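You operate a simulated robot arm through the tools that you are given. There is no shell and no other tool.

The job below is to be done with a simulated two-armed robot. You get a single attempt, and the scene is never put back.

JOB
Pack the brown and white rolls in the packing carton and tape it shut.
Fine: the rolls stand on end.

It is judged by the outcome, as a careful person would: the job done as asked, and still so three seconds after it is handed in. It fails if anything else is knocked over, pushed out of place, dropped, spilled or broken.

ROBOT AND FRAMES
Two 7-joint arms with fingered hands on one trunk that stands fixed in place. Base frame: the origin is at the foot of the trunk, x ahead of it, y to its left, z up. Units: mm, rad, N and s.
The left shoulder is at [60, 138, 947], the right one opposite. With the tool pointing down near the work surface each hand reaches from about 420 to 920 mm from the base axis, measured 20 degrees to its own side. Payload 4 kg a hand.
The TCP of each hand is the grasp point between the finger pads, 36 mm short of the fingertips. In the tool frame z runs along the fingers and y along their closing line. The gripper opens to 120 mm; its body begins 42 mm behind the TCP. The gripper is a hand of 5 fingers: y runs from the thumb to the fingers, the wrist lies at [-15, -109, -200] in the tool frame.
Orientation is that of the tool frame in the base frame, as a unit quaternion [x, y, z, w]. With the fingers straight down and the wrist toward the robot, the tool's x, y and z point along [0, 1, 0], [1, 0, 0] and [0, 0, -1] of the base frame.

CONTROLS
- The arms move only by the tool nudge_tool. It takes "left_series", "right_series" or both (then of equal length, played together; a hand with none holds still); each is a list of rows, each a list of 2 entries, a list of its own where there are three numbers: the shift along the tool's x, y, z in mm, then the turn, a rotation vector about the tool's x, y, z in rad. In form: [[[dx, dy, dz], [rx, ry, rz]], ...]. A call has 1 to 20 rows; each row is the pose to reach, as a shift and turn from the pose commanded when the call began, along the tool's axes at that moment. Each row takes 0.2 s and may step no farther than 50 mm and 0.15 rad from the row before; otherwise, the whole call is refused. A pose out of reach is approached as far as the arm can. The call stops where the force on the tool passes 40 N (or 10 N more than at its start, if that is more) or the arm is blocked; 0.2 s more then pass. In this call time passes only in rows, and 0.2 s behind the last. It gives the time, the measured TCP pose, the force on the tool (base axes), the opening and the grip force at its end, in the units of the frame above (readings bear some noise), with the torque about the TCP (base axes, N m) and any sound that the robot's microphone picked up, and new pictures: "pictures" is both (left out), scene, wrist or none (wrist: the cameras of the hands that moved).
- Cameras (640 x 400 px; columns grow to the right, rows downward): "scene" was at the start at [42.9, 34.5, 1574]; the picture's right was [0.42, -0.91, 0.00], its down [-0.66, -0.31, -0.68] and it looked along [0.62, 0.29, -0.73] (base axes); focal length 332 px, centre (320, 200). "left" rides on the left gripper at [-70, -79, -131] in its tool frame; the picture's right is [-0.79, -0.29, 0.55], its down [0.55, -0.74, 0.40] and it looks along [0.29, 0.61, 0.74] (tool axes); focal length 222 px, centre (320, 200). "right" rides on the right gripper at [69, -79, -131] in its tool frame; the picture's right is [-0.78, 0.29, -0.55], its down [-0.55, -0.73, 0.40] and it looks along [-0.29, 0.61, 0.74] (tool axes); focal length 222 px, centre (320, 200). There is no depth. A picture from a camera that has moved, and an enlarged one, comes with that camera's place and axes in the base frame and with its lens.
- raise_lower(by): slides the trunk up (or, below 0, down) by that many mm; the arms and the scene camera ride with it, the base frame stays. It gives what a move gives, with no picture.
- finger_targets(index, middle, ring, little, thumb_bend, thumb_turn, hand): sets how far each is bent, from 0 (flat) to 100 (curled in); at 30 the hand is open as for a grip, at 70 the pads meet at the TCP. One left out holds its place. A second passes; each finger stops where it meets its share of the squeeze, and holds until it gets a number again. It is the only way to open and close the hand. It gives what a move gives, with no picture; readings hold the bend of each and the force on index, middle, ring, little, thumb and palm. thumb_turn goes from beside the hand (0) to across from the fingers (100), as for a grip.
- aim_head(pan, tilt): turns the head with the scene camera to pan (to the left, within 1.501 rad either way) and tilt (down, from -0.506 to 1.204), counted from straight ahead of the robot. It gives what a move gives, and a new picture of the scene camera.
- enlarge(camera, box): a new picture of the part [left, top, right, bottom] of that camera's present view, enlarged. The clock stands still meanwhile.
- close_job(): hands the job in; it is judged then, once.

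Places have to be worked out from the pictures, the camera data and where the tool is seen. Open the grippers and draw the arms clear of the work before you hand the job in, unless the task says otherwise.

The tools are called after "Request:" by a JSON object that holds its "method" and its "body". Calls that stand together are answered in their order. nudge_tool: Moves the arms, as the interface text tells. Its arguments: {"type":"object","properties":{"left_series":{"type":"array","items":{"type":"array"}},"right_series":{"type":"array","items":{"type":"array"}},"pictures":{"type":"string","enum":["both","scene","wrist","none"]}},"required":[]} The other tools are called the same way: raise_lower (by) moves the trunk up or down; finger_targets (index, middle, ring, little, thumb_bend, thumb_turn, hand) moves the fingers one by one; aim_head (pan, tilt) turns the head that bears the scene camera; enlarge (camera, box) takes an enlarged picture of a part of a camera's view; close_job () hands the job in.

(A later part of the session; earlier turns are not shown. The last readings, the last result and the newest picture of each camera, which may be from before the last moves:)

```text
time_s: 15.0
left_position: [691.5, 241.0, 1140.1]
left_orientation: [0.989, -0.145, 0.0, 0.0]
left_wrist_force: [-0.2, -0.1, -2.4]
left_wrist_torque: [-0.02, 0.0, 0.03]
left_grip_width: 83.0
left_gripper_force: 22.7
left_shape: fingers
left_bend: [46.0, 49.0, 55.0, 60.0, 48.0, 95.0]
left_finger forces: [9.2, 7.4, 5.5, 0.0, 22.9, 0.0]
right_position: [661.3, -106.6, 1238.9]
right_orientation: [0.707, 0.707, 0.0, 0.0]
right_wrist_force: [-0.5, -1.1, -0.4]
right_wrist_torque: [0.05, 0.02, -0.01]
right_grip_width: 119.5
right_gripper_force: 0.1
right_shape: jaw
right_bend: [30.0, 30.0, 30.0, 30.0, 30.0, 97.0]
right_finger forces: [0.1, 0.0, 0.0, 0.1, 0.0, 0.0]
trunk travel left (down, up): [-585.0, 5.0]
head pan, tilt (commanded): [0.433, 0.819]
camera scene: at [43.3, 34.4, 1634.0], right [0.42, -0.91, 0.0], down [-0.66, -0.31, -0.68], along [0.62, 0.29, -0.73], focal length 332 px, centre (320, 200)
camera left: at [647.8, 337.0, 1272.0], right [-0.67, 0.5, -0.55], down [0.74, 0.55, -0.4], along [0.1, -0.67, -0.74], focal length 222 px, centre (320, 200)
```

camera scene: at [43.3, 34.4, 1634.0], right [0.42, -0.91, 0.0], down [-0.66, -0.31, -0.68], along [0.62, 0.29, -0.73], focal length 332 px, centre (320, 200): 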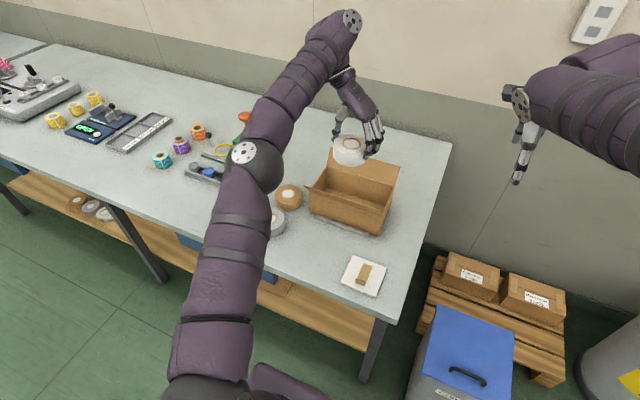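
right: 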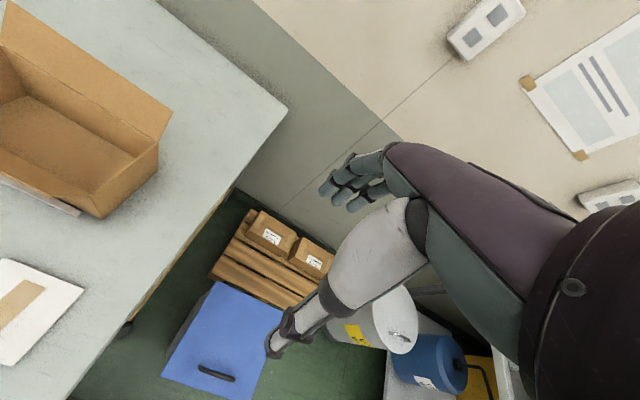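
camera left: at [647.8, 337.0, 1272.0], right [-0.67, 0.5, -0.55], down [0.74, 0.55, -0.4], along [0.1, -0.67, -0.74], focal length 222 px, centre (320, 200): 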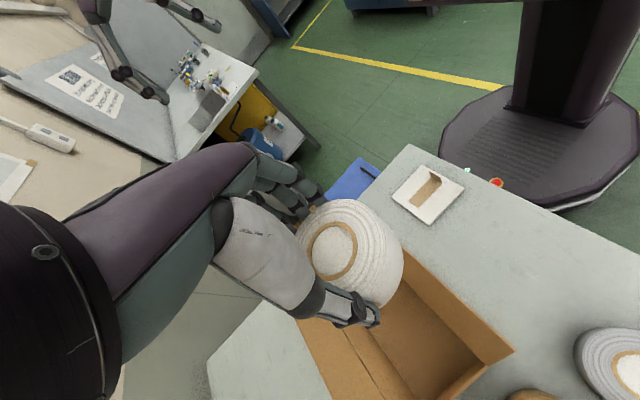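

The commanded pose was reset to the reached one, with orientation as wanted. Now I'll shift +x over the carton centre while lowering toward z≈1060.

Request:
{"method": "nudge_tool", "body": {"left_series": [[[14.6, -1, 20], [0, 0, 0]], [[29.2, -2, 40], [0, 0, 0]], [[43.8, -3, 60], [0, 0, 0]], [[58.3, -4, 80], [0, 0, 0]]], "pictures": "both"}}

Request:
{"method": "enlarge", "body": {"camera": "scene", "box": [260, 80, 440, 260]}}

```text
time_s: 16.0
left_position: [716.5, 232.1, 1072.0]
left_orientation: [0.99, -0.144, 0.001, 0.001]
left_wrist_force: [0.7, 1.2, -2.2]
left_wrist_torque: [-0.02, 0.0, 0.02]
left_grip_width: 83.3
left_gripper_force: 22.6
left_shape: fingers
left_bend: [46.0, 49.0, 55.0, 60.0, 48.0, 95.0]
left_finger forces: [9.2, 7.5, 5.6, 0.1, 22.8, 0.1]
left hand out of reach, approached as far as the arm can: row 1, 2, 3, 4
right_position: [661.1, -106.0, 1238.9]
right_orientation: [0.707, 0.707, -0.001, -0.002]
right_wrist_force: [0.5, -0.7, 0.4]
right_wrist_torque: [-0.02, 0.0, 0.03]
right_grip_width: 119.6
right_gripper_force: 0.0
right_shape: jaw
right_bend: [30.0, 30.0, 30.0, 30.0, 30.0, 97.0]
right_finger forces: [0.0, 0.0, 0.1, 0.1, 0.0, 0.0]
trunk travel left (down, up): [-585.0, 5.0]
head pan, tilt (commanded): [0.433, 0.819]
camera scene: at [44.1, 34.6, 1634.0], right [0.42, -0.91, 0.0], down [-0.66, -0.31, -0.68], along [0.62, 0.29, -0.73], focal length 332 px, centre (320, 200)
camera left: at [671.9, 328.4, 1203.1], right [-0.67, 0.5, -0.55], down [0.74, 0.55, -0.4], along [0.1, -0.67, -0.74], focal length 222 px, centre (320, 200)
```

scene: 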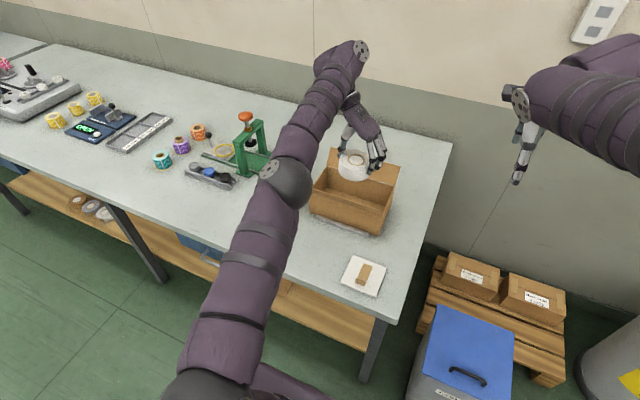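
left: 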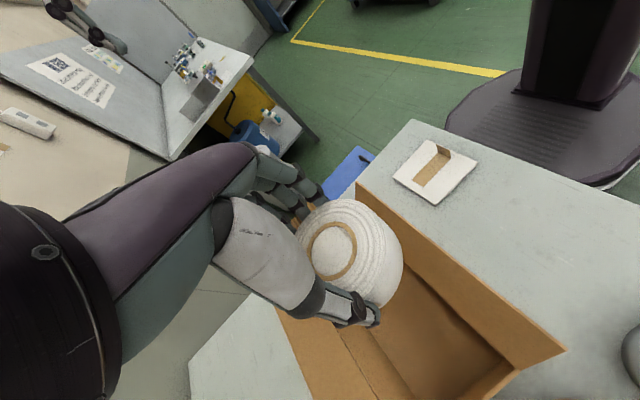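

```text
2.22 times, centred on (350, 170) of scene
camera zoom: at [44.1, 34.6, 1634.0], right [0.42, -0.91, 0.0], down [-0.66, -0.31, -0.68], along [0.62, 0.29, -0.73], focal length 738 px, centre (253, 267)
```

zoom: 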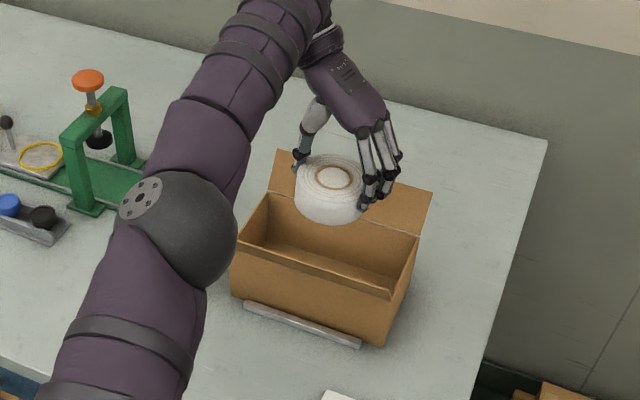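

Limited by wrist yaw. Backing the hand yaw off by ~10° should free reach; I'll do that while moving +x and lowering a little, still above the flaps.

Request:
{"method": "nudge_tool", "body": {"left_series": [[[0, 0, 10], [0, 0, -0.1]], [[8.8, -1.3, 20], [0, 0, -0.18]], [[17.7, -2.5, 25], [0, 0, -0.18]], [[26.5, -3.8, 30], [0, 0, -0.18]]], "pictures": "both"}}

```text
time_s: 17.0
left_position: [735.5, 226.9, 1041.6]
left_orientation: [0.998, -0.056, 0.0, 0.0]
left_wrist_force: [0.0, 0.9, -1.5]
left_wrist_torque: [0.01, -0.02, 0.0]
left_grip_width: 83.0
left_gripper_force: 22.5
left_shape: fingers
left_bend: [46.0, 49.0, 55.0, 60.0, 48.0, 95.0]
left_finger forces: [9.3, 7.4, 5.7, 0.0, 22.6, 0.1]
left hand out of reach, approached as far as the arm can: row 4
right_position: [661.1, -105.4, 1240.3]
right_orientation: [0.706, 0.708, -0.001, 0.0]
right_wrist_force: [-0.3, 0.5, 0.0]
right_wrist_torque: [0.0, 0.04, 0.01]
right_grip_width: 119.6
right_gripper_force: 0.0
right_shape: jaw
right_bend: [30.0, 30.0, 30.0, 30.0, 30.0, 97.0]
right_finger forces: [0.0, 0.0, 0.0, 0.1, 0.0, 0.0]
trunk travel left (down, up): [-585.0, 5.0]
head pan, tilt (commanded): [0.433, 0.819]
camera scene: at [43.4, 34.1, 1634.0], right [0.42, -0.91, 0.0], down [-0.66, -0.31, -0.68], along [0.62, 0.29, -0.73], focal length 332 px, centre (320, 200)
camera left: at [675.7, 314.4, 1174.3], right [-0.75, 0.38, -0.55], down [0.63, 0.67, -0.4], along [0.22, -0.64, -0.74], focal length 222 px, centre (320, 200)
```

scene: 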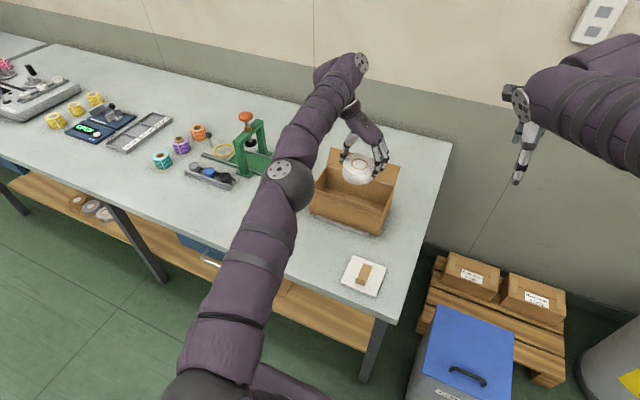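
left: 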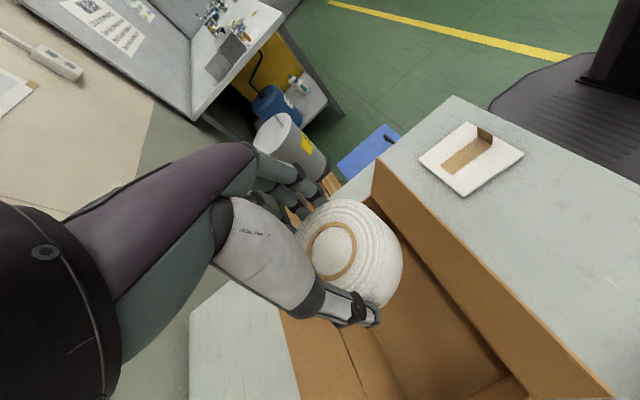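

Reachable as it gets lower. I'll continue down to where the roll's bottom is just above the rim, nudging +x and turning slightly.

Request:
{"method": "nudge_tool", "body": {"left_series": [[[3, 0, 15], [0, 0, 0.0]], [[6, 0, 30], [0, 0, 0.03]], [[8, 0, 45], [0, 0, 0.06]], [[9, 0, 58], [0, 0, 0.09]]], "pictures": "both"}}

Request:
{"method": "enlarge", "body": {"camera": "scene", "box": [280, 100, 420, 250]}}

Request:
{"method": "enlarge", "body": {"camera": "left", "box": [220, 130, 560, 400]}}

```text
time_s: 18.0
left_position: [733.2, 228.3, 991.7]
left_orientation: [0.996, -0.093, -0.001, 0.0]
left_wrist_force: [-0.1, 0.1, -1.2]
left_wrist_torque: [-0.03, 0.0, 0.01]
left_grip_width: 83.0
left_gripper_force: 22.7
left_shape: fingers
left_bend: [46.0, 49.0, 55.0, 60.0, 48.0, 95.0]
left_finger forces: [9.1, 7.5, 5.8, 0.0, 22.6, 0.0]
left hand out of reach, approached as far as the arm can: row 2, 3, 4
right_position: [661.4, -105.5, 1239.7]
right_orientation: [0.707, 0.707, 0.0, 0.0]
right_wrist_force: [0.7, -0.2, -0.6]
right_wrist_torque: [-0.05, -0.02, -0.02]
right_grip_width: 119.8
right_gripper_force: 0.1
right_shape: jaw
right_bend: [30.0, 30.0, 30.0, 30.0, 30.0, 97.0]
right_finger forces: [0.0, 0.0, 0.0, 0.0, 0.1, 0.0]
trunk travel left (down, up): [-585.0, 5.0]
head pan, tilt (commanded): [0.433, 0.819]
camera scene: at [43.0, 34.4, 1634.0], right [0.42, -0.91, 0.0], down [-0.66, -0.31, -0.68], along [0.62, 0.29, -0.73], focal length 332 px, centre (320, 200)
camera left: at [679.6, 317.9, 1123.8], right [-0.72, 0.43, -0.55], down [0.68, 0.62, -0.4], along [0.17, -0.66, -0.74], focal length 222 px, centre (320, 200)
```

scene: 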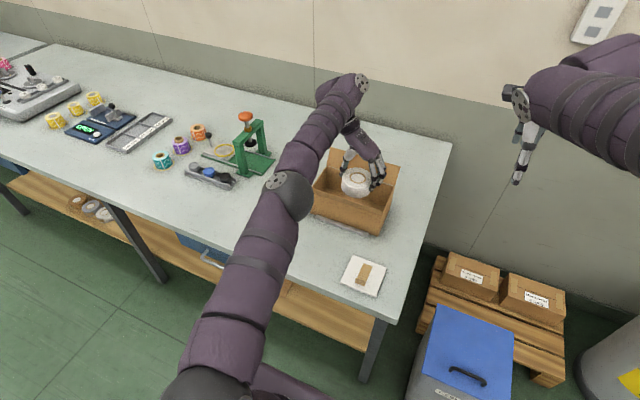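
left: 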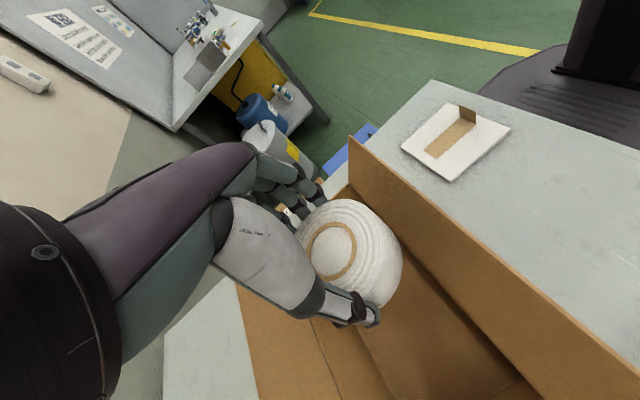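

```text
2.67 times, centred on (350, 175) of scene
camera zoom: at [43.0, 34.4, 1634.0], right [0.42, -0.91, 0.0], down [-0.66, -0.31, -0.68], along [0.62, 0.29, -0.73], focal length 885 px, centre (240, 267)
```

zoom: 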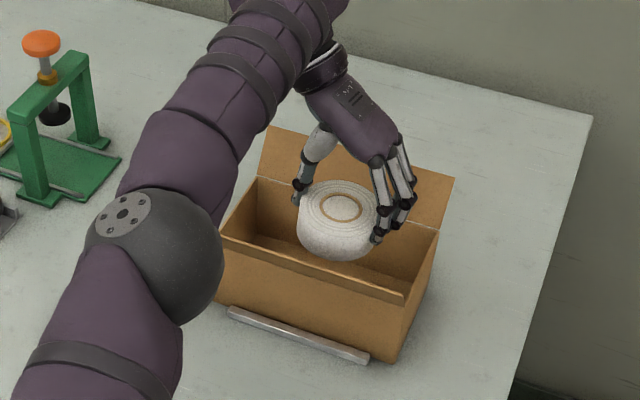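

```text
1.48 times, centred on (390, 265) of left
camera zoom: at [679.6, 317.9, 1123.8], right [-0.72, 0.43, -0.55], down [0.68, 0.62, -0.4], along [0.17, -0.66, -0.74], focal length 329 px, centre (216, 104)
```

zoom: 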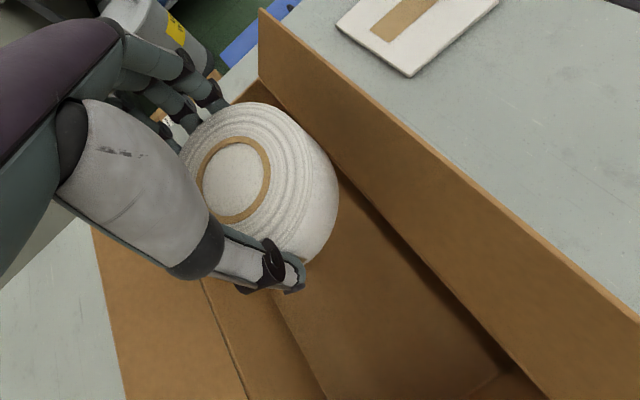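

I need ~11 mm more in +x before entering. I'll rotate the yaw back toward square and push +x at the same height.

Request:
{"method": "nudge_tool", "body": {"left_series": [[[0, 0, 0], [0, 0, -0.1]], [[4, 0, 0], [0, 0, -0.17]], [[8, 0, 3], [0, 0, -0.17]], [[12, 0, 6], [0, 0, -0.17]]], "pictures": "wrist"}}

```text
time_s: 19.0
left_position: [745.2, 225.8, 985.9]
left_orientation: [1.0, -0.016, 0.0, 0.0]
left_wrist_force: [-0.3, 0.3, -2.4]
left_wrist_torque: [-0.01, -0.03, 0.0]
left_grip_width: 82.9
left_gripper_force: 22.3
left_shape: fingers
left_bend: [46.0, 49.0, 55.0, 60.0, 48.0, 95.0]
left_finger forces: [8.8, 7.6, 5.9, 0.1, 22.6, 0.1]
right_position: [662.1, -105.9, 1239.1]
right_orientation: [0.707, 0.707, 0.0, 0.0]
right_wrist_force: [0.1, -0.7, 0.0]
right_wrist_torque: [0.0, 0.0, 0.01]
right_grip_width: 119.7
right_gripper_force: 0.1
right_shape: jaw
right_bend: [30.0, 30.0, 30.0, 30.0, 30.0, 97.0]
right_finger forces: [0.0, 0.1, 0.0, 0.1, 0.0, 0.0]
trunk travel left (down, up): [-585.0, 5.0]
head pan, tilt (commanded): [0.433, 0.819]
camera left: at [678.0, 306.4, 1118.5], right [-0.78, 0.31, -0.55], down [0.57, 0.72, -0.4], along [0.27, -0.62, -0.74], focal length 222 px, centre (320, 200)
```

left: 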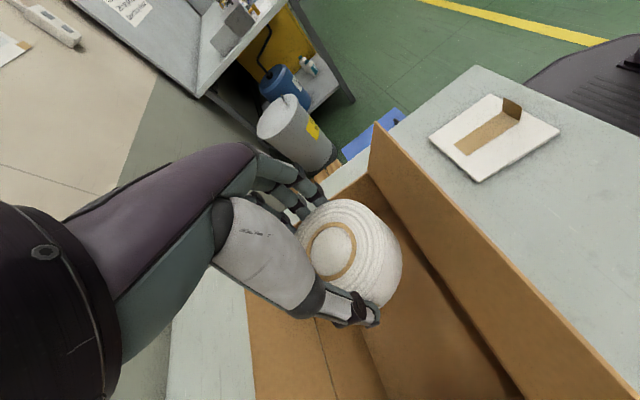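

Now at x≈745 within reach and nearly square. Before entering, I'll zoom in on hand vs. carton walls to check clearance of the little finger from the far wall.

Request:
{"method": "enlarge", "body": {"camera": "scene", "box": [330, 110, 410, 210]}}

Request:
{"method": "enlarge", "body": {"camera": "left", "box": [240, 140, 480, 400]}}

Request:
{"method": "enlarge", "body": {"camera": "right", "box": [0, 0, 200, 240]}}

```text
4.00 times, centred on (370, 160) of scene
camera zoom: at [43.4, 34.2, 1634.0], right [0.42, -0.91, 0.0], down [-0.66, -0.31, -0.68], along [0.62, 0.29, -0.73], focal length 1328 px, centre (120, 360)
```

zoom: 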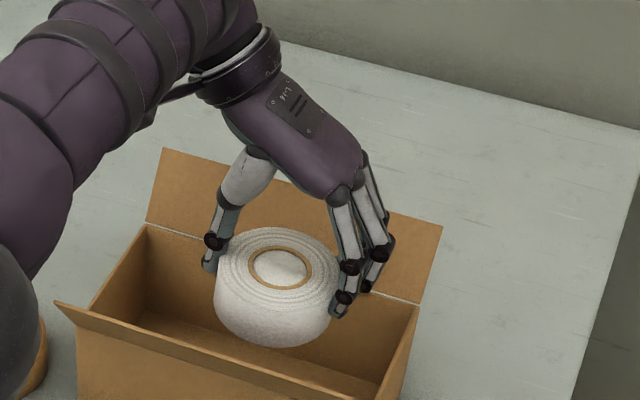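

```text
1.54 times, centred on (360, 270) of left
camera zoom: at [678.0, 306.4, 1118.5], right [-0.78, 0.31, -0.55], down [0.57, 0.72, -0.4], along [0.27, -0.62, -0.74], focal length 342 px, centre (258, 92)
```

zoom: 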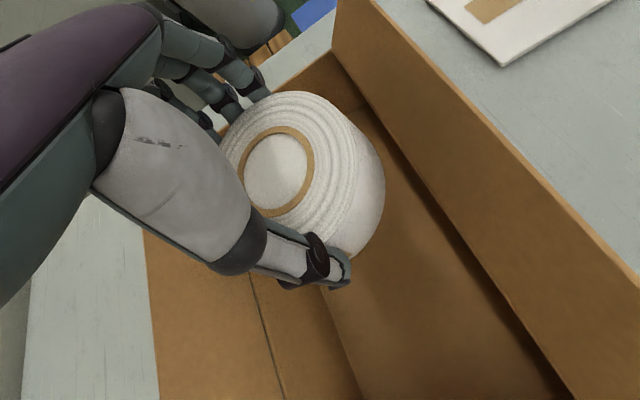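

```text
1.67 times, centred on (100, 120) of right
camera zoom: at [582.1, -37.0, 1370.2], right [0.29, -0.78, 0.55], down [-0.73, -0.55, -0.4], along [0.61, -0.29, -0.74], focal length 370 px, centre (687, 333)
```

zoom: 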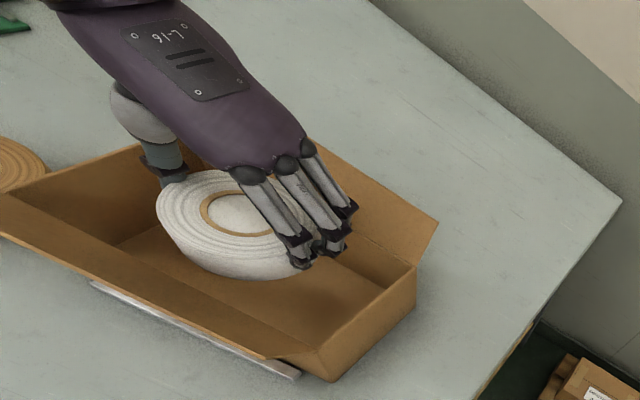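

The right camera shows plenty of clearance: the fingers end well short of the far wall. I'll descend into the carton in small steps, first ~80 mm.

Request:
{"method": "nudge_tool", "body": {"left_series": [[[0, 0, 20], [0, 0, 0]], [[0, 0, 40], [0, 0, 0]], [[0, 0, 60], [0, 0, 0]], [[0, 0, 80], [0, 0, 0]]], "pictures": "wrist"}}

Request:
{"method": "enlarge", "body": {"camera": "scene", "box": [330, 110, 410, 210]}}

Request:
{"method": "enlarge", "body": {"camera": "right", "box": [0, 0, 200, 240]}}

```text
time_s: 20.0
left_position: [745.7, 226.0, 906.3]
left_orientation: [1.0, -0.016, 0.0, 0.0]
left_wrist_force: [1.2, -0.4, -2.2]
left_wrist_torque: [-0.03, -0.01, 0.01]
left_grip_width: 82.6
left_gripper_force: 22.7
left_shape: fingers
left_bend: [46.0, 49.0, 55.0, 60.0, 48.0, 95.0]
left_finger forces: [8.9, 7.7, 5.8, 0.0, 22.5, 0.0]
right_position: [662.3, -105.3, 1239.4]
right_orientation: [0.708, 0.707, 0.0, 0.0]
right_wrist_force: [0.0, 0.2, -0.1]
right_wrist_torque: [0.0, 0.01, 0.01]
right_grip_width: 119.7
right_gripper_force: 0.0
right_shape: jaw
right_bend: [30.0, 30.0, 30.0, 30.0, 30.0, 97.0]
right_finger forces: [0.0, 0.0, 0.1, 0.0, 0.0, 0.0]
trunk travel left (down, up): [-585.0, 5.0]
head pan, tilt (commanded): [0.433, 0.819]
camera left: at [677.9, 306.5, 1038.3], right [-0.78, 0.32, -0.55], down [0.57, 0.72, -0.4], along [0.27, -0.62, -0.74], focal length 222 px, centre (320, 200)
```

left: 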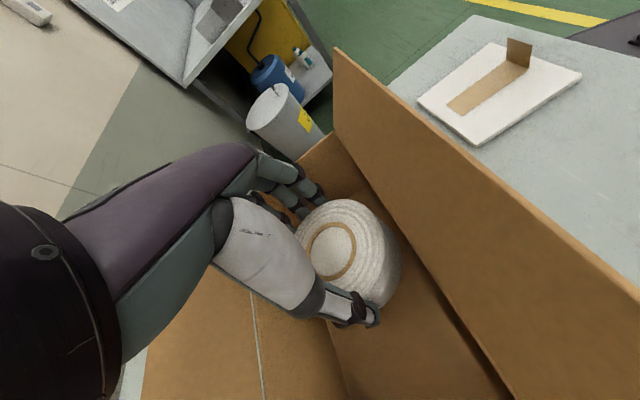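

```text
4.00 times, centred on (370, 160) of scene
camera zoom: at [43.7, 34.3, 1634.0], right [0.42, -0.91, 0.0], down [-0.66, -0.31, -0.68], along [0.62, 0.29, -0.73], focal length 1328 px, centre (120, 360)
```

zoom: 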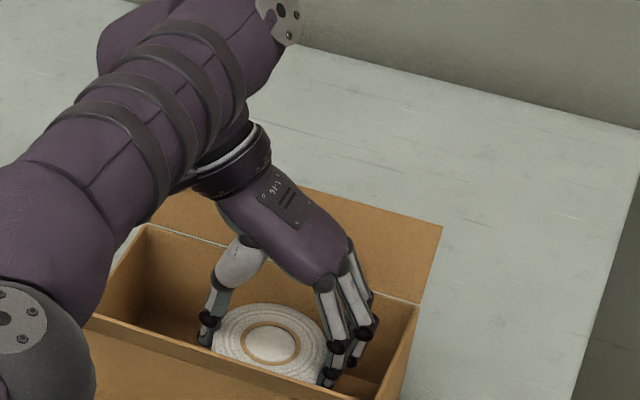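

```text
1.67 times, centred on (100, 120) of right
camera zoom: at [582.3, -37.0, 1370.1], right [0.29, -0.78, 0.55], down [-0.73, -0.55, -0.4], along [0.61, -0.29, -0.74], focal length 370 px, centre (687, 333)
```

zoom: 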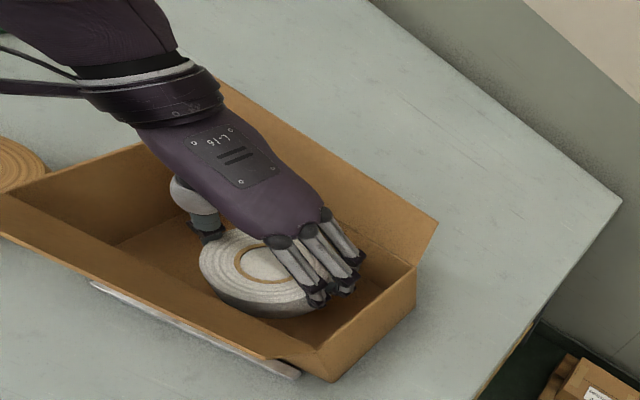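

Entering cleanly with no contact forces. Lowering the remaining ~40 mm gently.

Request:
{"method": "nudge_tool", "body": {"left_series": [[[0, 0, 15], [0, 0, 0]], [[0, 0, 28], [0, 0, 0]], [[0, 0, 38], [0, 0, 0]], [[0, 0, 41], [0, 0, 0]]], "pictures": "wrist"}}

Request:
{"method": "enlarge", "body": {"camera": "right", "box": [0, 20, 140, 200]}}

```text
time_s: 21.0
left_position: [743.4, 225.8, 865.8]
left_orientation: [1.0, -0.015, 0.001, 0.0]
left_wrist_force: [0.0, 0.5, -1.6]
left_wrist_torque: [-0.03, -0.04, 0.03]
left_grip_width: 82.8
left_gripper_force: 22.5
left_shape: fingers
left_bend: [46.0, 49.0, 55.0, 60.0, 48.0, 95.0]
left_finger forces: [9.1, 7.5, 5.9, 0.0, 22.7, 0.0]
left hand out of reach, approached as far as the arm can: row 3
right_position: [660.2, -104.9, 1239.0]
right_orientation: [0.707, 0.707, 0.0, 0.001]
right_wrist_force: [-0.3, 0.1, -0.3]
right_wrist_torque: [-0.03, 0.0, 0.02]
right_grip_width: 119.6
right_gripper_force: 0.0
right_shape: jaw
right_bend: [30.0, 30.0, 30.0, 30.0, 30.0, 97.0]
right_finger forces: [0.0, 0.0, 0.0, 0.1, 0.0, 0.0]
trunk travel left (down, up): [-585.0, 5.0]
head pan, tilt (commanded): [0.433, 0.819]
camera left: at [676.4, 307.4, 997.9], right [-0.77, 0.31, -0.55], down [0.57, 0.72, -0.4], along [0.27, -0.62, -0.74], focal length 222 px, centre (320, 200)
```

left: 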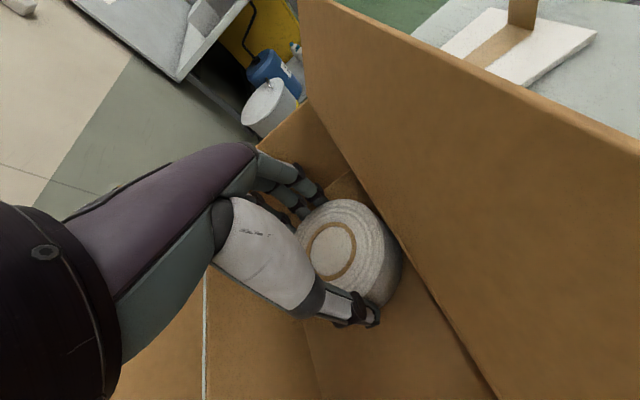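

```text
2.22 times, centred on (70, 110) of right
camera zoom: at [581.9, -36.2, 1370.3], right [0.29, -0.78, 0.55], down [-0.73, -0.55, -0.4], along [0.61, -0.29, -0.74], focal length 494 px, centre (876, 400)
```

zoom: 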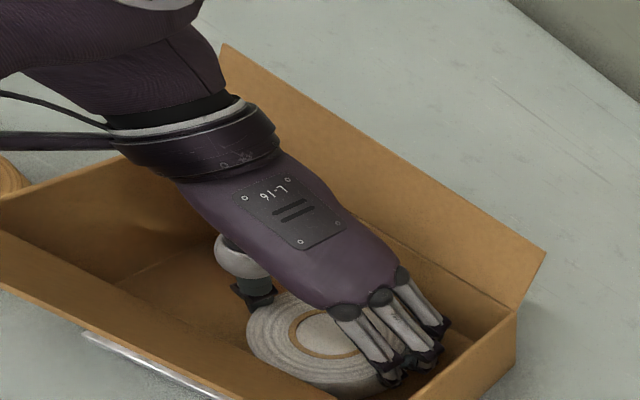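

Still hanging free at z≈866. I'll lower a few mm more to look for floor contact.

Request:
{"method": "nudge_tool", "body": {"left_series": [[[0, 0, 2], [0, 0, 0]], [[0, 0, 4], [0, 0, 0]]], "pictures": "none"}}

```text
time_s: 21.6
left_position: [743.9, 224.9, 862.9]
left_orientation: [1.0, -0.016, 0.001, 0.0]
left_wrist_force: [1.3, 1.1, 6.2]
left_wrist_torque: [-0.27, -0.09, 0.06]
left_grip_width: 82.9
left_gripper_force: 23.1
left_shape: fingers
left_bend: [46.0, 49.0, 55.0, 60.0, 48.0, 95.0]
left_finger forces: [8.6, 7.6, 6.1, 0.0, 23.7, 0.0]
right_position: [660.8, -105.9, 1240.3]
right_orientation: [0.706, 0.708, 0.0, -0.001]
right_wrist_force: [-0.7, 0.2, -0.6]
right_wrist_torque: [0.01, 0.0, -0.01]
right_grip_width: 120.0
right_gripper_force: 0.1
right_shape: jaw
right_bend: [30.0, 30.0, 30.0, 30.0, 30.0, 97.0]
right_finger forces: [0.1, 0.0, 0.1, 0.0, 0.0, 0.1]
trunk travel left (down, up): [-585.0, 5.0]
head pan, tilt (commanded): [0.433, 0.819]
```

Floor contact felt (≈6 N upward) at z≈863, so the roll is resting on the carton floor. Releasing it now.

Request:
{"method": "finger_targets", "body": {"hand": "left", "index": 34, "middle": 34, "ring": 34, "little": 34, "thumb_bend": 33}}

Request:
{"method": "enlarge", "body": {"camera": "left", "box": [220, 130, 480, 400]}}

Request:
{"method": "enlarge", "body": {"camera": "right", "box": [0, 20, 140, 200]}}

```text
time_s: 22.6
left_position: [743.9, 224.6, 861.7]
left_orientation: [1.0, -0.016, 0.0, 0.0]
left_wrist_force: [0.6, -0.4, -0.5]
left_wrist_torque: [-0.03, -0.02, 0.0]
left_grip_width: 108.7
left_gripper_force: 0.0
left_shape: fingers
left_bend: [34.0, 34.0, 34.0, 34.0, 33.0, 97.0]
left_finger forces: [0.0, 0.0, 0.1, 0.0, 0.0, 0.1]
right_position: [661.4, -105.0, 1239.8]
right_orientation: [0.707, 0.707, 0.0, 0.001]
right_wrist_force: [-0.6, -0.1, 0.1]
right_wrist_torque: [0.02, 0.0, -0.03]
right_grip_width: 119.8
right_gripper_force: 0.1
right_shape: jaw
right_bend: [30.0, 30.0, 30.0, 30.0, 30.0, 97.0]
right_finger forces: [0.0, 0.0, 0.1, 0.1, 0.1, 0.0]
trunk travel left (down, up): [-585.0, 5.0]
head pan, tilt (commanded): [0.433, 0.819]
```

```text
1.48 times, centred on (350, 265) of left
camera zoom: at [676.3, 306.4, 994.0], right [-0.78, 0.32, -0.55], down [0.57, 0.72, -0.4], along [0.27, -0.62, -0.74], focal length 329 px, centre (276, 104)
```

zoom: 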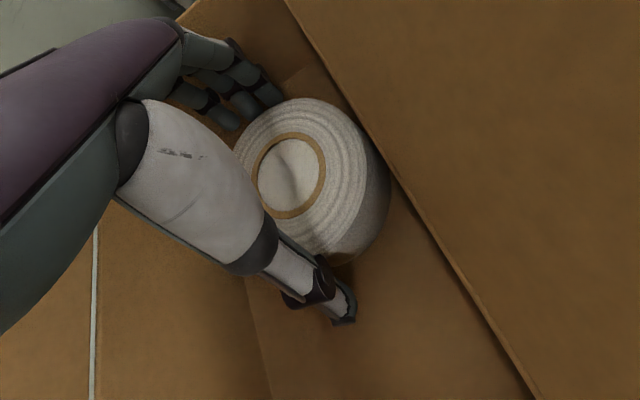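

```text
2.22 times, centred on (70, 110) of right
camera zoom: at [581.8, -36.9, 1370.3], right [0.29, -0.78, 0.55], down [-0.73, -0.55, -0.4], along [0.61, -0.29, -0.74], focal length 494 px, centre (876, 400)
```

zoom: 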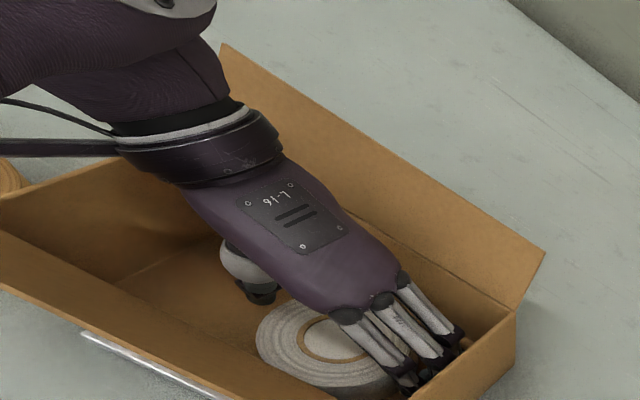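

The white roll is released and flat on the floor. I'll lift the open hand straight up clear of the roll, then look at where it lies.

Request:
{"method": "nudge_tool", "body": {"left_series": [[[0, 0, -15], [0, 0, 0]], [[0, 0, -35], [0, 0, 0]], [[0, 0, -60], [0, 0, 0]], [[0, 0, -85], [0, 0, 0]]], "pictures": "wrist"}}

Request:
{"method": "enlarge", "body": {"camera": "right", "box": [0, 0, 160, 200]}}

Request:
{"method": "enlarge", "body": {"camera": "left", "box": [220, 130, 480, 400]}}

```text
time_s: 23.6
left_position: [744.2, 225.6, 947.5]
left_orientation: [1.0, -0.015, 0.0, 0.0]
left_wrist_force: [0.0, 0.1, -0.6]
left_wrist_torque: [0.04, -0.05, 0.02]
left_grip_width: 108.8
left_gripper_force: 0.0
left_shape: fingers
left_bend: [34.0, 34.0, 34.0, 34.0, 33.0, 97.0]
left_finger forces: [0.0, 0.1, 0.0, 0.0, 0.0, 0.0]
right_position: [660.7, -105.8, 1240.8]
right_orientation: [0.707, 0.707, 0.0, 0.0]
right_wrist_force: [-0.7, 0.0, -1.1]
right_wrist_torque: [0.03, 0.0, -0.03]
right_grip_width: 119.7
right_gripper_force: 0.1
right_shape: jaw
right_bend: [30.0, 30.0, 30.0, 30.0, 30.0, 97.0]
right_finger forces: [0.0, 0.1, 0.0, 0.0, 0.0, 0.0]
trunk travel left (down, up): [-585.0, 5.0]
head pan, tilt (commanded): [0.433, 0.819]
camera left: at [677.0, 306.9, 1078.7], right [-0.78, 0.31, -0.55], down [0.57, 0.72, -0.4], along [0.27, -0.62, -0.74], focal length 222 px, centre (320, 200)
```

left: 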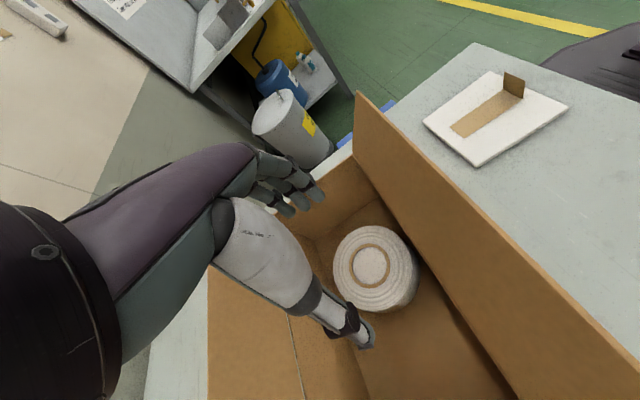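

```text
2.00 times, centred on (80, 100) of right
camera zoom: at [581.4, -37.1, 1370.4], right [0.29, -0.78, 0.55], down [-0.73, -0.55, -0.4], along [0.61, -0.29, -0.74], focal length 444 px, centre (800, 400)
```

zoom: 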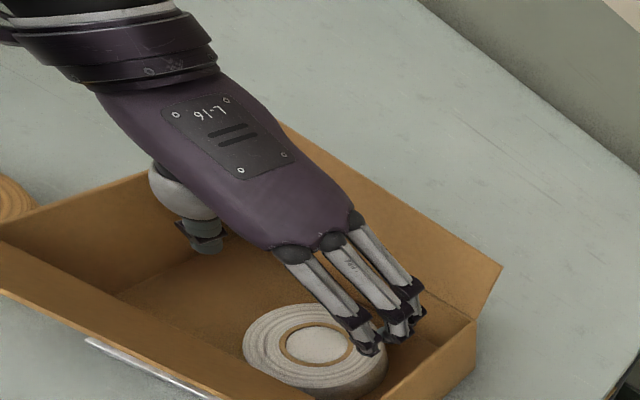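

```text
1.48 times, centred on (350, 265) of left
camera zoom: at [677.0, 306.9, 1078.7], right [-0.78, 0.31, -0.55], down [0.57, 0.72, -0.4], along [0.27, -0.62, -0.74], focal length 329 px, centre (276, 104)
```

zoom: 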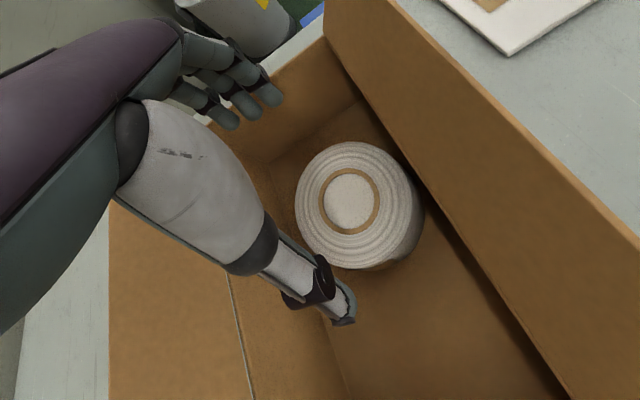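

The white roll sits at about (739, 225). I want it against the right end wall to leave room for the brown one, so I'll close the fingers to a compact pinch and move the hand left of the roll, still above it.

Request:
{"method": "finger_targets", "body": {"hand": "left", "index": 70, "middle": 70, "ring": 70, "little": 70, "thumb_bend": 70}}

Request:
{"method": "nudge_tool", "body": {"left_series": [[[-1, -25, 0], [0, 0, -0.07]], [[-2, -50, 0], [0, 0, -0.15]], [[-3, -73, 0], [0, 0, -0.17]]], "pictures": "both"}}

Request:
{"method": "enlarge", "body": {"camera": "left", "box": [220, 130, 480, 400]}}

Request:
{"method": "enlarge", "body": {"camera": "right", "box": [0, 0, 160, 200]}}

```text
time_s: 24.6
left_position: [745.6, 226.1, 946.0]
left_orientation: [1.0, -0.016, 0.0, 0.0]
left_wrist_force: [-0.3, 0.0, 0.3]
left_wrist_torque: [-0.01, -0.01, 0.0]
left_grip_width: 1.8
left_gripper_force: 0.1
left_shape: fingers
left_bend: [70.0, 70.0, 70.0, 70.0, 70.0, 97.0]
left_finger forces: [0.0, 0.0, 0.0, 0.0, 0.0, 0.0]
right_position: [660.6, -104.7, 1239.8]
right_orientation: [0.707, 0.707, 0.0, 0.0]
right_wrist_force: [-0.2, 0.0, 0.5]
right_wrist_torque: [-0.01, -0.02, -0.02]
right_grip_width: 119.5
right_gripper_force: 0.0
right_shape: jaw
right_bend: [30.0, 30.0, 30.0, 30.0, 30.0, 97.0]
right_finger forces: [0.0, 0.0, 0.0, 0.0, 0.0, 0.0]
trunk travel left (down, up): [-585.0, 5.0]
head pan, tilt (commanded): [0.433, 0.819]
```

```text
time_s: 25.4
left_position: [744.9, 298.8, 945.6]
left_orientation: [0.998, 0.07, 0.0, -0.001]
left_wrist_force: [0.1, 0.9, 0.3]
left_wrist_torque: [-0.01, -0.01, 0.02]
left_grip_width: 1.3
left_gripper_force: 0.1
left_shape: fingers
left_bend: [70.0, 70.0, 70.0, 70.0, 70.0, 97.0]
left_finger forces: [0.1, 0.1, 0.1, 0.0, 0.1, 0.1]
right_position: [660.4, -105.9, 1239.3]
right_orientation: [0.707, 0.707, 0.0, 0.0]
right_wrist_force: [0.0, 0.9, -0.5]
right_wrist_torque: [-0.03, 0.01, 0.0]
right_grip_width: 119.9
right_gripper_force: 0.1
right_shape: jaw
right_bend: [30.0, 30.0, 30.0, 30.0, 30.0, 97.0]
right_finger forces: [0.0, 0.1, 0.0, 0.0, 0.0, 0.0]
trunk travel left (down, up): [-585.0, 5.0]
head pan, tilt (commanded): [0.433, 0.819]
camera scene: at [43.4, 34.5, 1634.0], right [0.42, -0.91, 0.0], down [-0.66, -0.31, -0.68], along [0.62, 0.29, -0.73], focal length 332 px, centre (320, 200)
camera left: at [664.9, 367.7, 1078.1], right [-0.82, 0.18, -0.55], down [0.44, 0.8, -0.4], along [0.37, -0.57, -0.74], focal length 222 px, centre (320, 200)
```

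scene: 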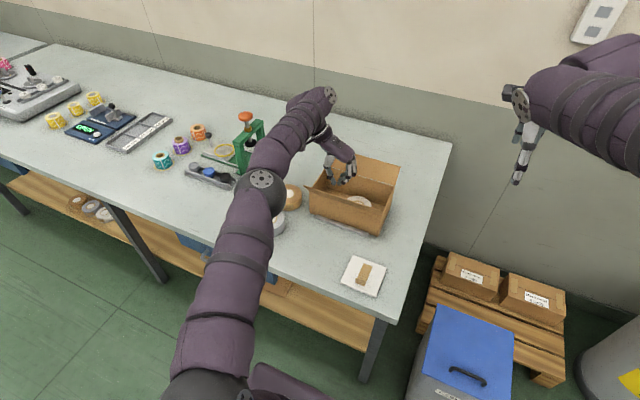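
left: 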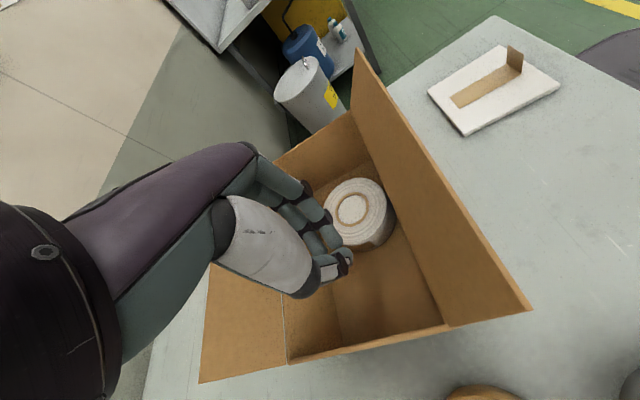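

```text
1.48 times, centred on (350, 265) of left
camera zoom: at [664.9, 367.7, 1078.1], right [-0.82, 0.18, -0.55], down [0.44, 0.8, -0.4], along [0.37, -0.57, -0.74], focal length 329 px, centre (276, 104)
```

zoom: 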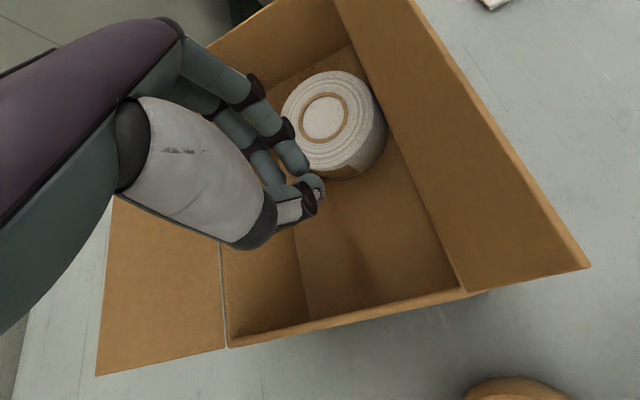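

```text
2.00 times, centred on (80, 100) of right
camera zoom: at [582.0, -36.9, 1370.2], right [0.29, -0.78, 0.55], down [-0.73, -0.55, -0.4], along [0.61, -0.29, -0.74], focal length 444 px, centre (800, 400)
```

zoom: 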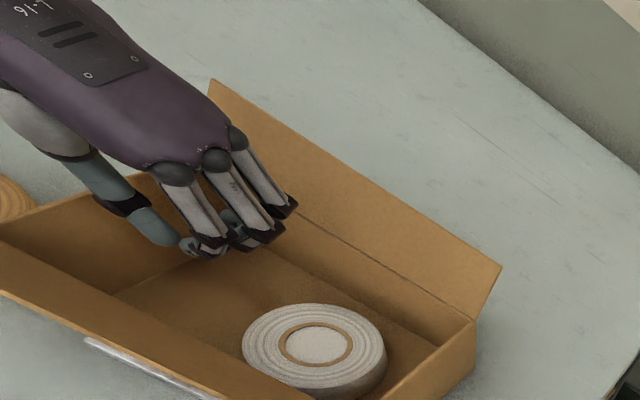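

There's room left of the roll. I'll lower the pinched tips beside the roll (just right of the left wall), watching for contact.

Request:
{"method": "nudge_tool", "body": {"left_series": [[[0, 2, 25], [0, 0, 0]], [[0, 4, 50], [0, 0, 0]], [[0, 5, 65], [0, 0, 0]], [[0, 5, 75], [0, 0, 0]]], "pictures": "wrist"}}

Request:
{"method": "enlarge", "body": {"camera": "right", "box": [0, 0, 160, 200]}}

```text
time_s: 26.4
left_position: [744.8, 295.0, 871.1]
left_orientation: [0.998, 0.07, 0.0, 0.0]
left_wrist_force: [0.2, 0.5, 0.0]
left_wrist_torque: [0.0, 0.0, 0.03]
left_grip_width: 1.5
left_gripper_force: 0.1
left_shape: fingers
left_bend: [70.0, 70.0, 70.0, 70.0, 70.0, 97.0]
left_finger forces: [0.1, 0.0, 0.0, 0.0, 0.0, 0.0]
right_position: [661.2, -105.9, 1239.9]
right_orientation: [0.707, 0.707, -0.001, 0.0]
right_wrist_force: [-0.5, -0.1, -0.8]
right_wrist_torque: [0.01, -0.02, 0.01]
right_grip_width: 119.6
right_gripper_force: 0.1
right_shape: jaw
right_bend: [30.0, 30.0, 30.0, 30.0, 30.0, 97.0]
right_finger forces: [0.1, 0.1, 0.1, 0.1, 0.0, 0.0]
trunk travel left (down, up): [-585.0, 5.0]
head pan, tilt (commanded): [0.433, 0.819]
camera left: at [664.7, 363.0, 1003.0], right [-0.82, 0.18, -0.55], down [0.44, 0.8, -0.4], along [0.37, -0.57, -0.74], focal length 222 px, centre (320, 200)
```

left: 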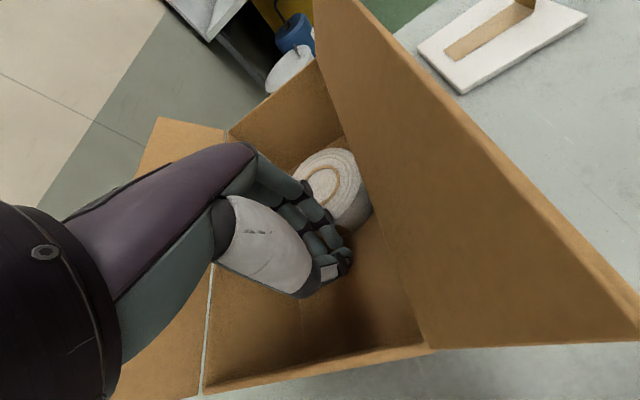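

```text
2.00 times, centred on (80, 100) of right
camera zoom: at [581.8, -36.8, 1370.4], right [0.29, -0.78, 0.55], down [-0.73, -0.55, -0.4], along [0.61, -0.29, -0.74], focal length 444 px, centre (800, 400)
```

zoom: 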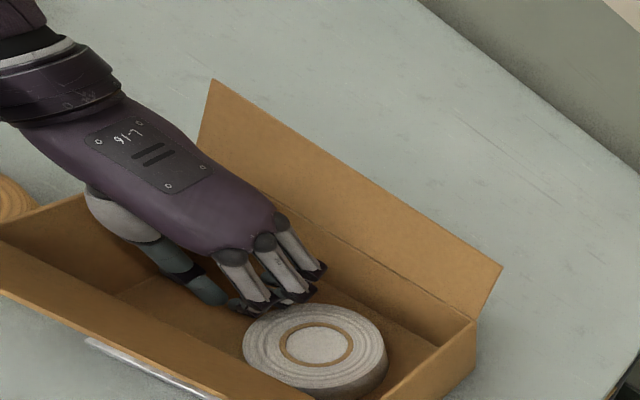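

Ready to push right (−y). I'll push slowly ~35 mm and look.

Request:
{"method": "nudge_tool", "body": {"left_series": [[[-1, 7, 0], [0, 0, 0]], [[-2, 14, 0], [0, 0, 0]], [[-3, 21, 0], [0, 0, 0]], [[-4, 28, 0], [0, 0, 0]], [[-5, 35, 0], [0, 0, 0]]], "pictures": "wrist"}}

Request:
{"method": "enlarge", "body": {"camera": "right", "box": [0, 0, 160, 200]}}

```text
time_s: 27.6
left_position: [744.4, 258.6, 870.7]
left_orientation: [0.998, 0.07, 0.0, -0.001]
left_wrist_force: [0.3, 1.5, 3.1]
left_wrist_torque: [0.0, 0.03, -0.04]
left_grip_width: 0.1
left_gripper_force: 1.8
left_shape: fingers
left_bend: [70.0, 70.0, 70.0, 70.0, 70.0, 97.0]
left_finger forces: [1.4, 1.5, 0.0, 0.0, 0.1, 0.1]
right_position: [661.9, -106.7, 1239.6]
right_orientation: [0.707, 0.707, -0.001, 0.001]
right_wrist_force: [0.0, 0.3, -0.1]
right_wrist_torque: [0.03, 0.04, -0.01]
right_grip_width: 119.7
right_gripper_force: 0.0
right_shape: jaw
right_bend: [30.0, 30.0, 30.0, 30.0, 30.0, 97.0]
right_finger forces: [0.0, 0.1, 0.0, 0.1, 0.0, 0.0]
trunk travel left (down, up): [-585.0, 5.0]
head pan, tilt (commanded): [0.433, 0.819]
camera left: at [664.7, 327.0, 1003.6], right [-0.82, 0.18, -0.55], down [0.44, 0.8, -0.4], along [0.37, -0.57, -0.74], focal length 222 px, centre (320, 200)
```

left: 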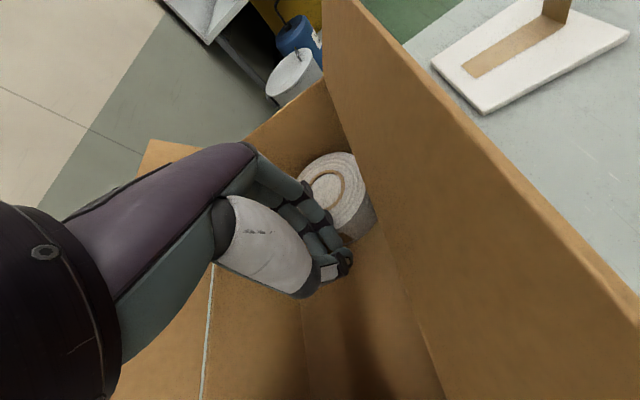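

```text
2.00 times, centred on (80, 100) of right
camera zoom: at [581.6, -36.8, 1370.4], right [0.29, -0.78, 0.55], down [-0.73, -0.55, -0.4], along [0.61, -0.29, -0.74], focal length 444 px, centre (800, 400)
```

zoom: 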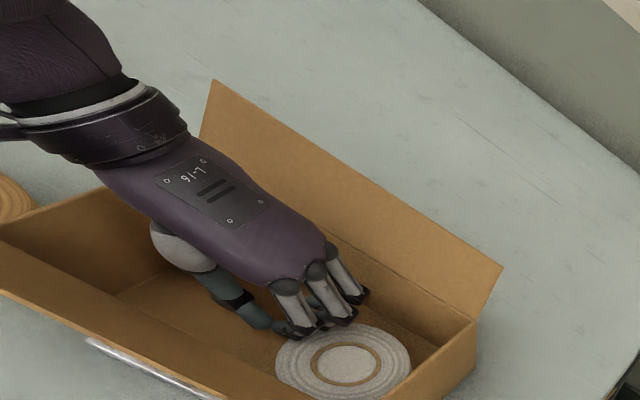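

The roll moved about 30 mm right, with ~10 mm left to the wall. I'll push a little further in small steps.

Request:
{"method": "nudge_tool", "body": {"left_series": [[[-0.5, 3, 0], [0, 0, 0]], [[-1, 6, 0], [0, 0, 0]], [[-1.3, 9, 0], [0, 0, 0]]], "pictures": "wrist"}}

Request:
{"method": "enlarge", "body": {"camera": "right", "box": [0, 20, 140, 200]}}

```text
time_s: 28.4
left_position: [745.1, 249.5, 871.4]
left_orientation: [0.998, 0.069, 0.0, 0.0]
left_wrist_force: [-0.3, 3.3, 3.6]
left_wrist_torque: [-0.01, -0.03, -0.01]
left_grip_width: 0.1
left_gripper_force: 1.5
left_shape: fingers
left_bend: [70.0, 70.0, 70.0, 70.0, 70.0, 97.0]
left_finger forces: [1.7, 2.0, 0.0, 0.0, 0.0, 0.0]
right_position: [661.4, -105.1, 1239.0]
right_orientation: [0.707, 0.707, 0.0, 0.001]
right_wrist_force: [0.3, -0.4, -0.3]
right_wrist_torque: [0.03, 0.01, 0.01]
right_grip_width: 119.7
right_gripper_force: 0.1
right_shape: jaw
right_bend: [30.0, 30.0, 30.0, 30.0, 30.0, 97.0]
right_finger forces: [0.0, 0.0, 0.0, 0.0, 0.1, 0.0]
trunk travel left (down, up): [-585.0, 5.0]
head pan, tilt (commanded): [0.433, 0.819]
camera left: at [664.7, 318.0, 1003.6], right [-0.82, 0.18, -0.55], down [0.44, 0.8, -0.4], along [0.37, -0.57, -0.74], focal length 222 px, centre (320, 200)
```

left: 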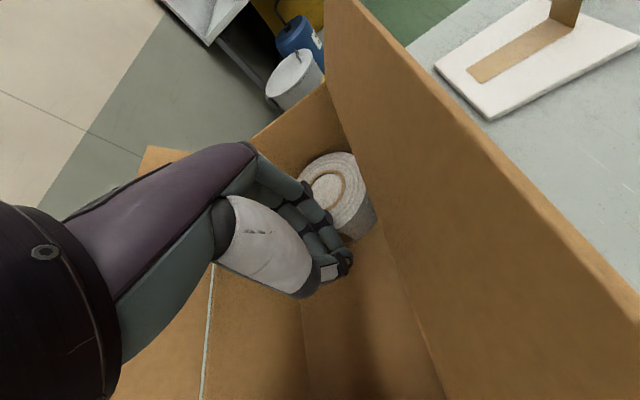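

```text
2.22 times, centred on (70, 110) of right
camera zoom: at [581.5, -36.8, 1370.5], right [0.29, -0.78, 0.55], down [-0.73, -0.55, -0.4], along [0.61, -0.29, -0.74], focal length 494 px, centre (876, 400)
```

zoom: 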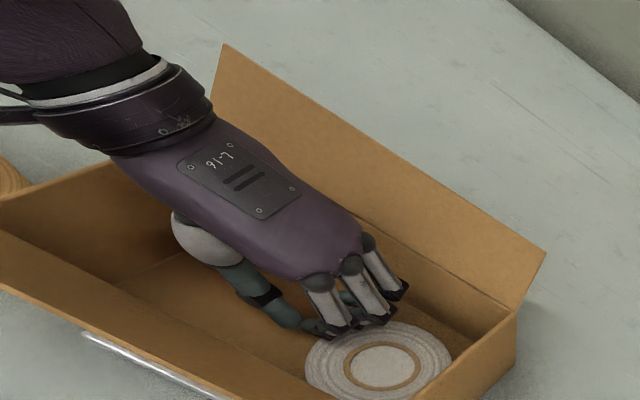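

The roll is within a few mm of the right wall. I'll count the fingers and check the hand's true width in a sharper zoom before planning the next placement.

Request:
{"method": "enlarge", "body": {"camera": "right", "box": [50, 60, 120, 130]}}

Request:
{"method": "enlarge", "body": {"camera": "left", "box": [230, 140, 390, 310]}}

Request:
{"method": "enlarge", "body": {"camera": "scene", "box": [320, 130, 400, 210]}}

```text
5.71 times, centred on (85, 95) of right
camera zoom: at [581.5, -36.8, 1370.5], right [0.29, -0.78, 0.55], down [-0.73, -0.55, -0.4], along [0.61, -0.29, -0.74], focal length 1269 px, centre (1663, 800)
```

zoom: 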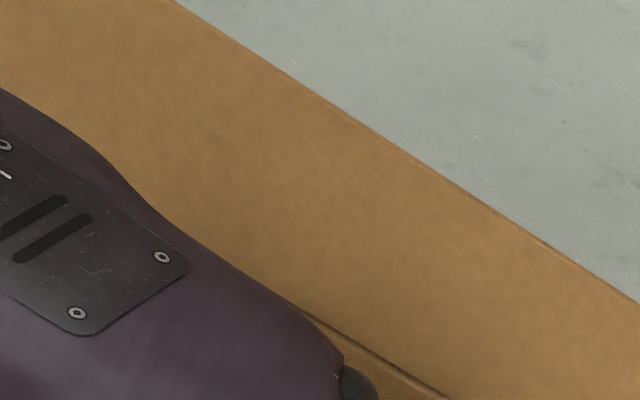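

```text
2.35 times, centred on (310, 225) of left
camera zoom: at [664.7, 318.0, 1003.6], right [-0.82, 0.18, -0.55], down [0.44, 0.8, -0.4], along [0.37, -0.57, -0.74], focal length 523 px, centre (344, 141)
```

zoom: 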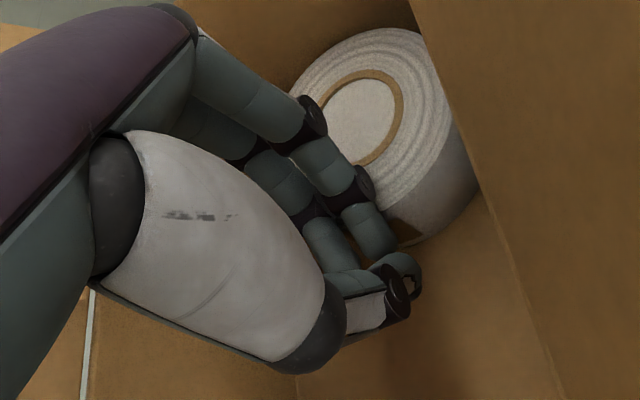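

```text
5.00 times, centred on (360, 170) of scene
camera zoom: at [42.8, 34.5, 1634.0], right [0.42, -0.91, 0.0], down [-0.66, -0.31, -0.68], along [0.62, 0.29, -0.73], focal length 1660 px, centre (120, 350)
```

zoom: 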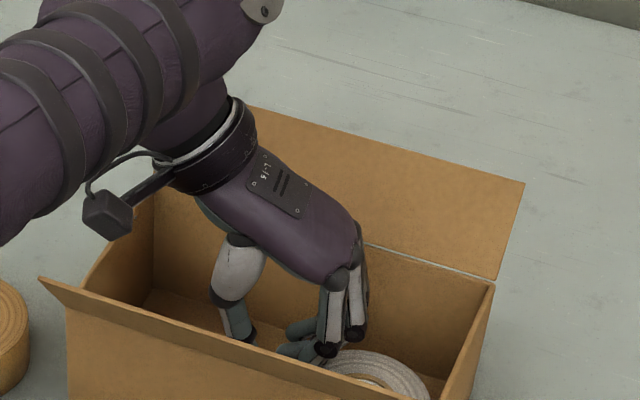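

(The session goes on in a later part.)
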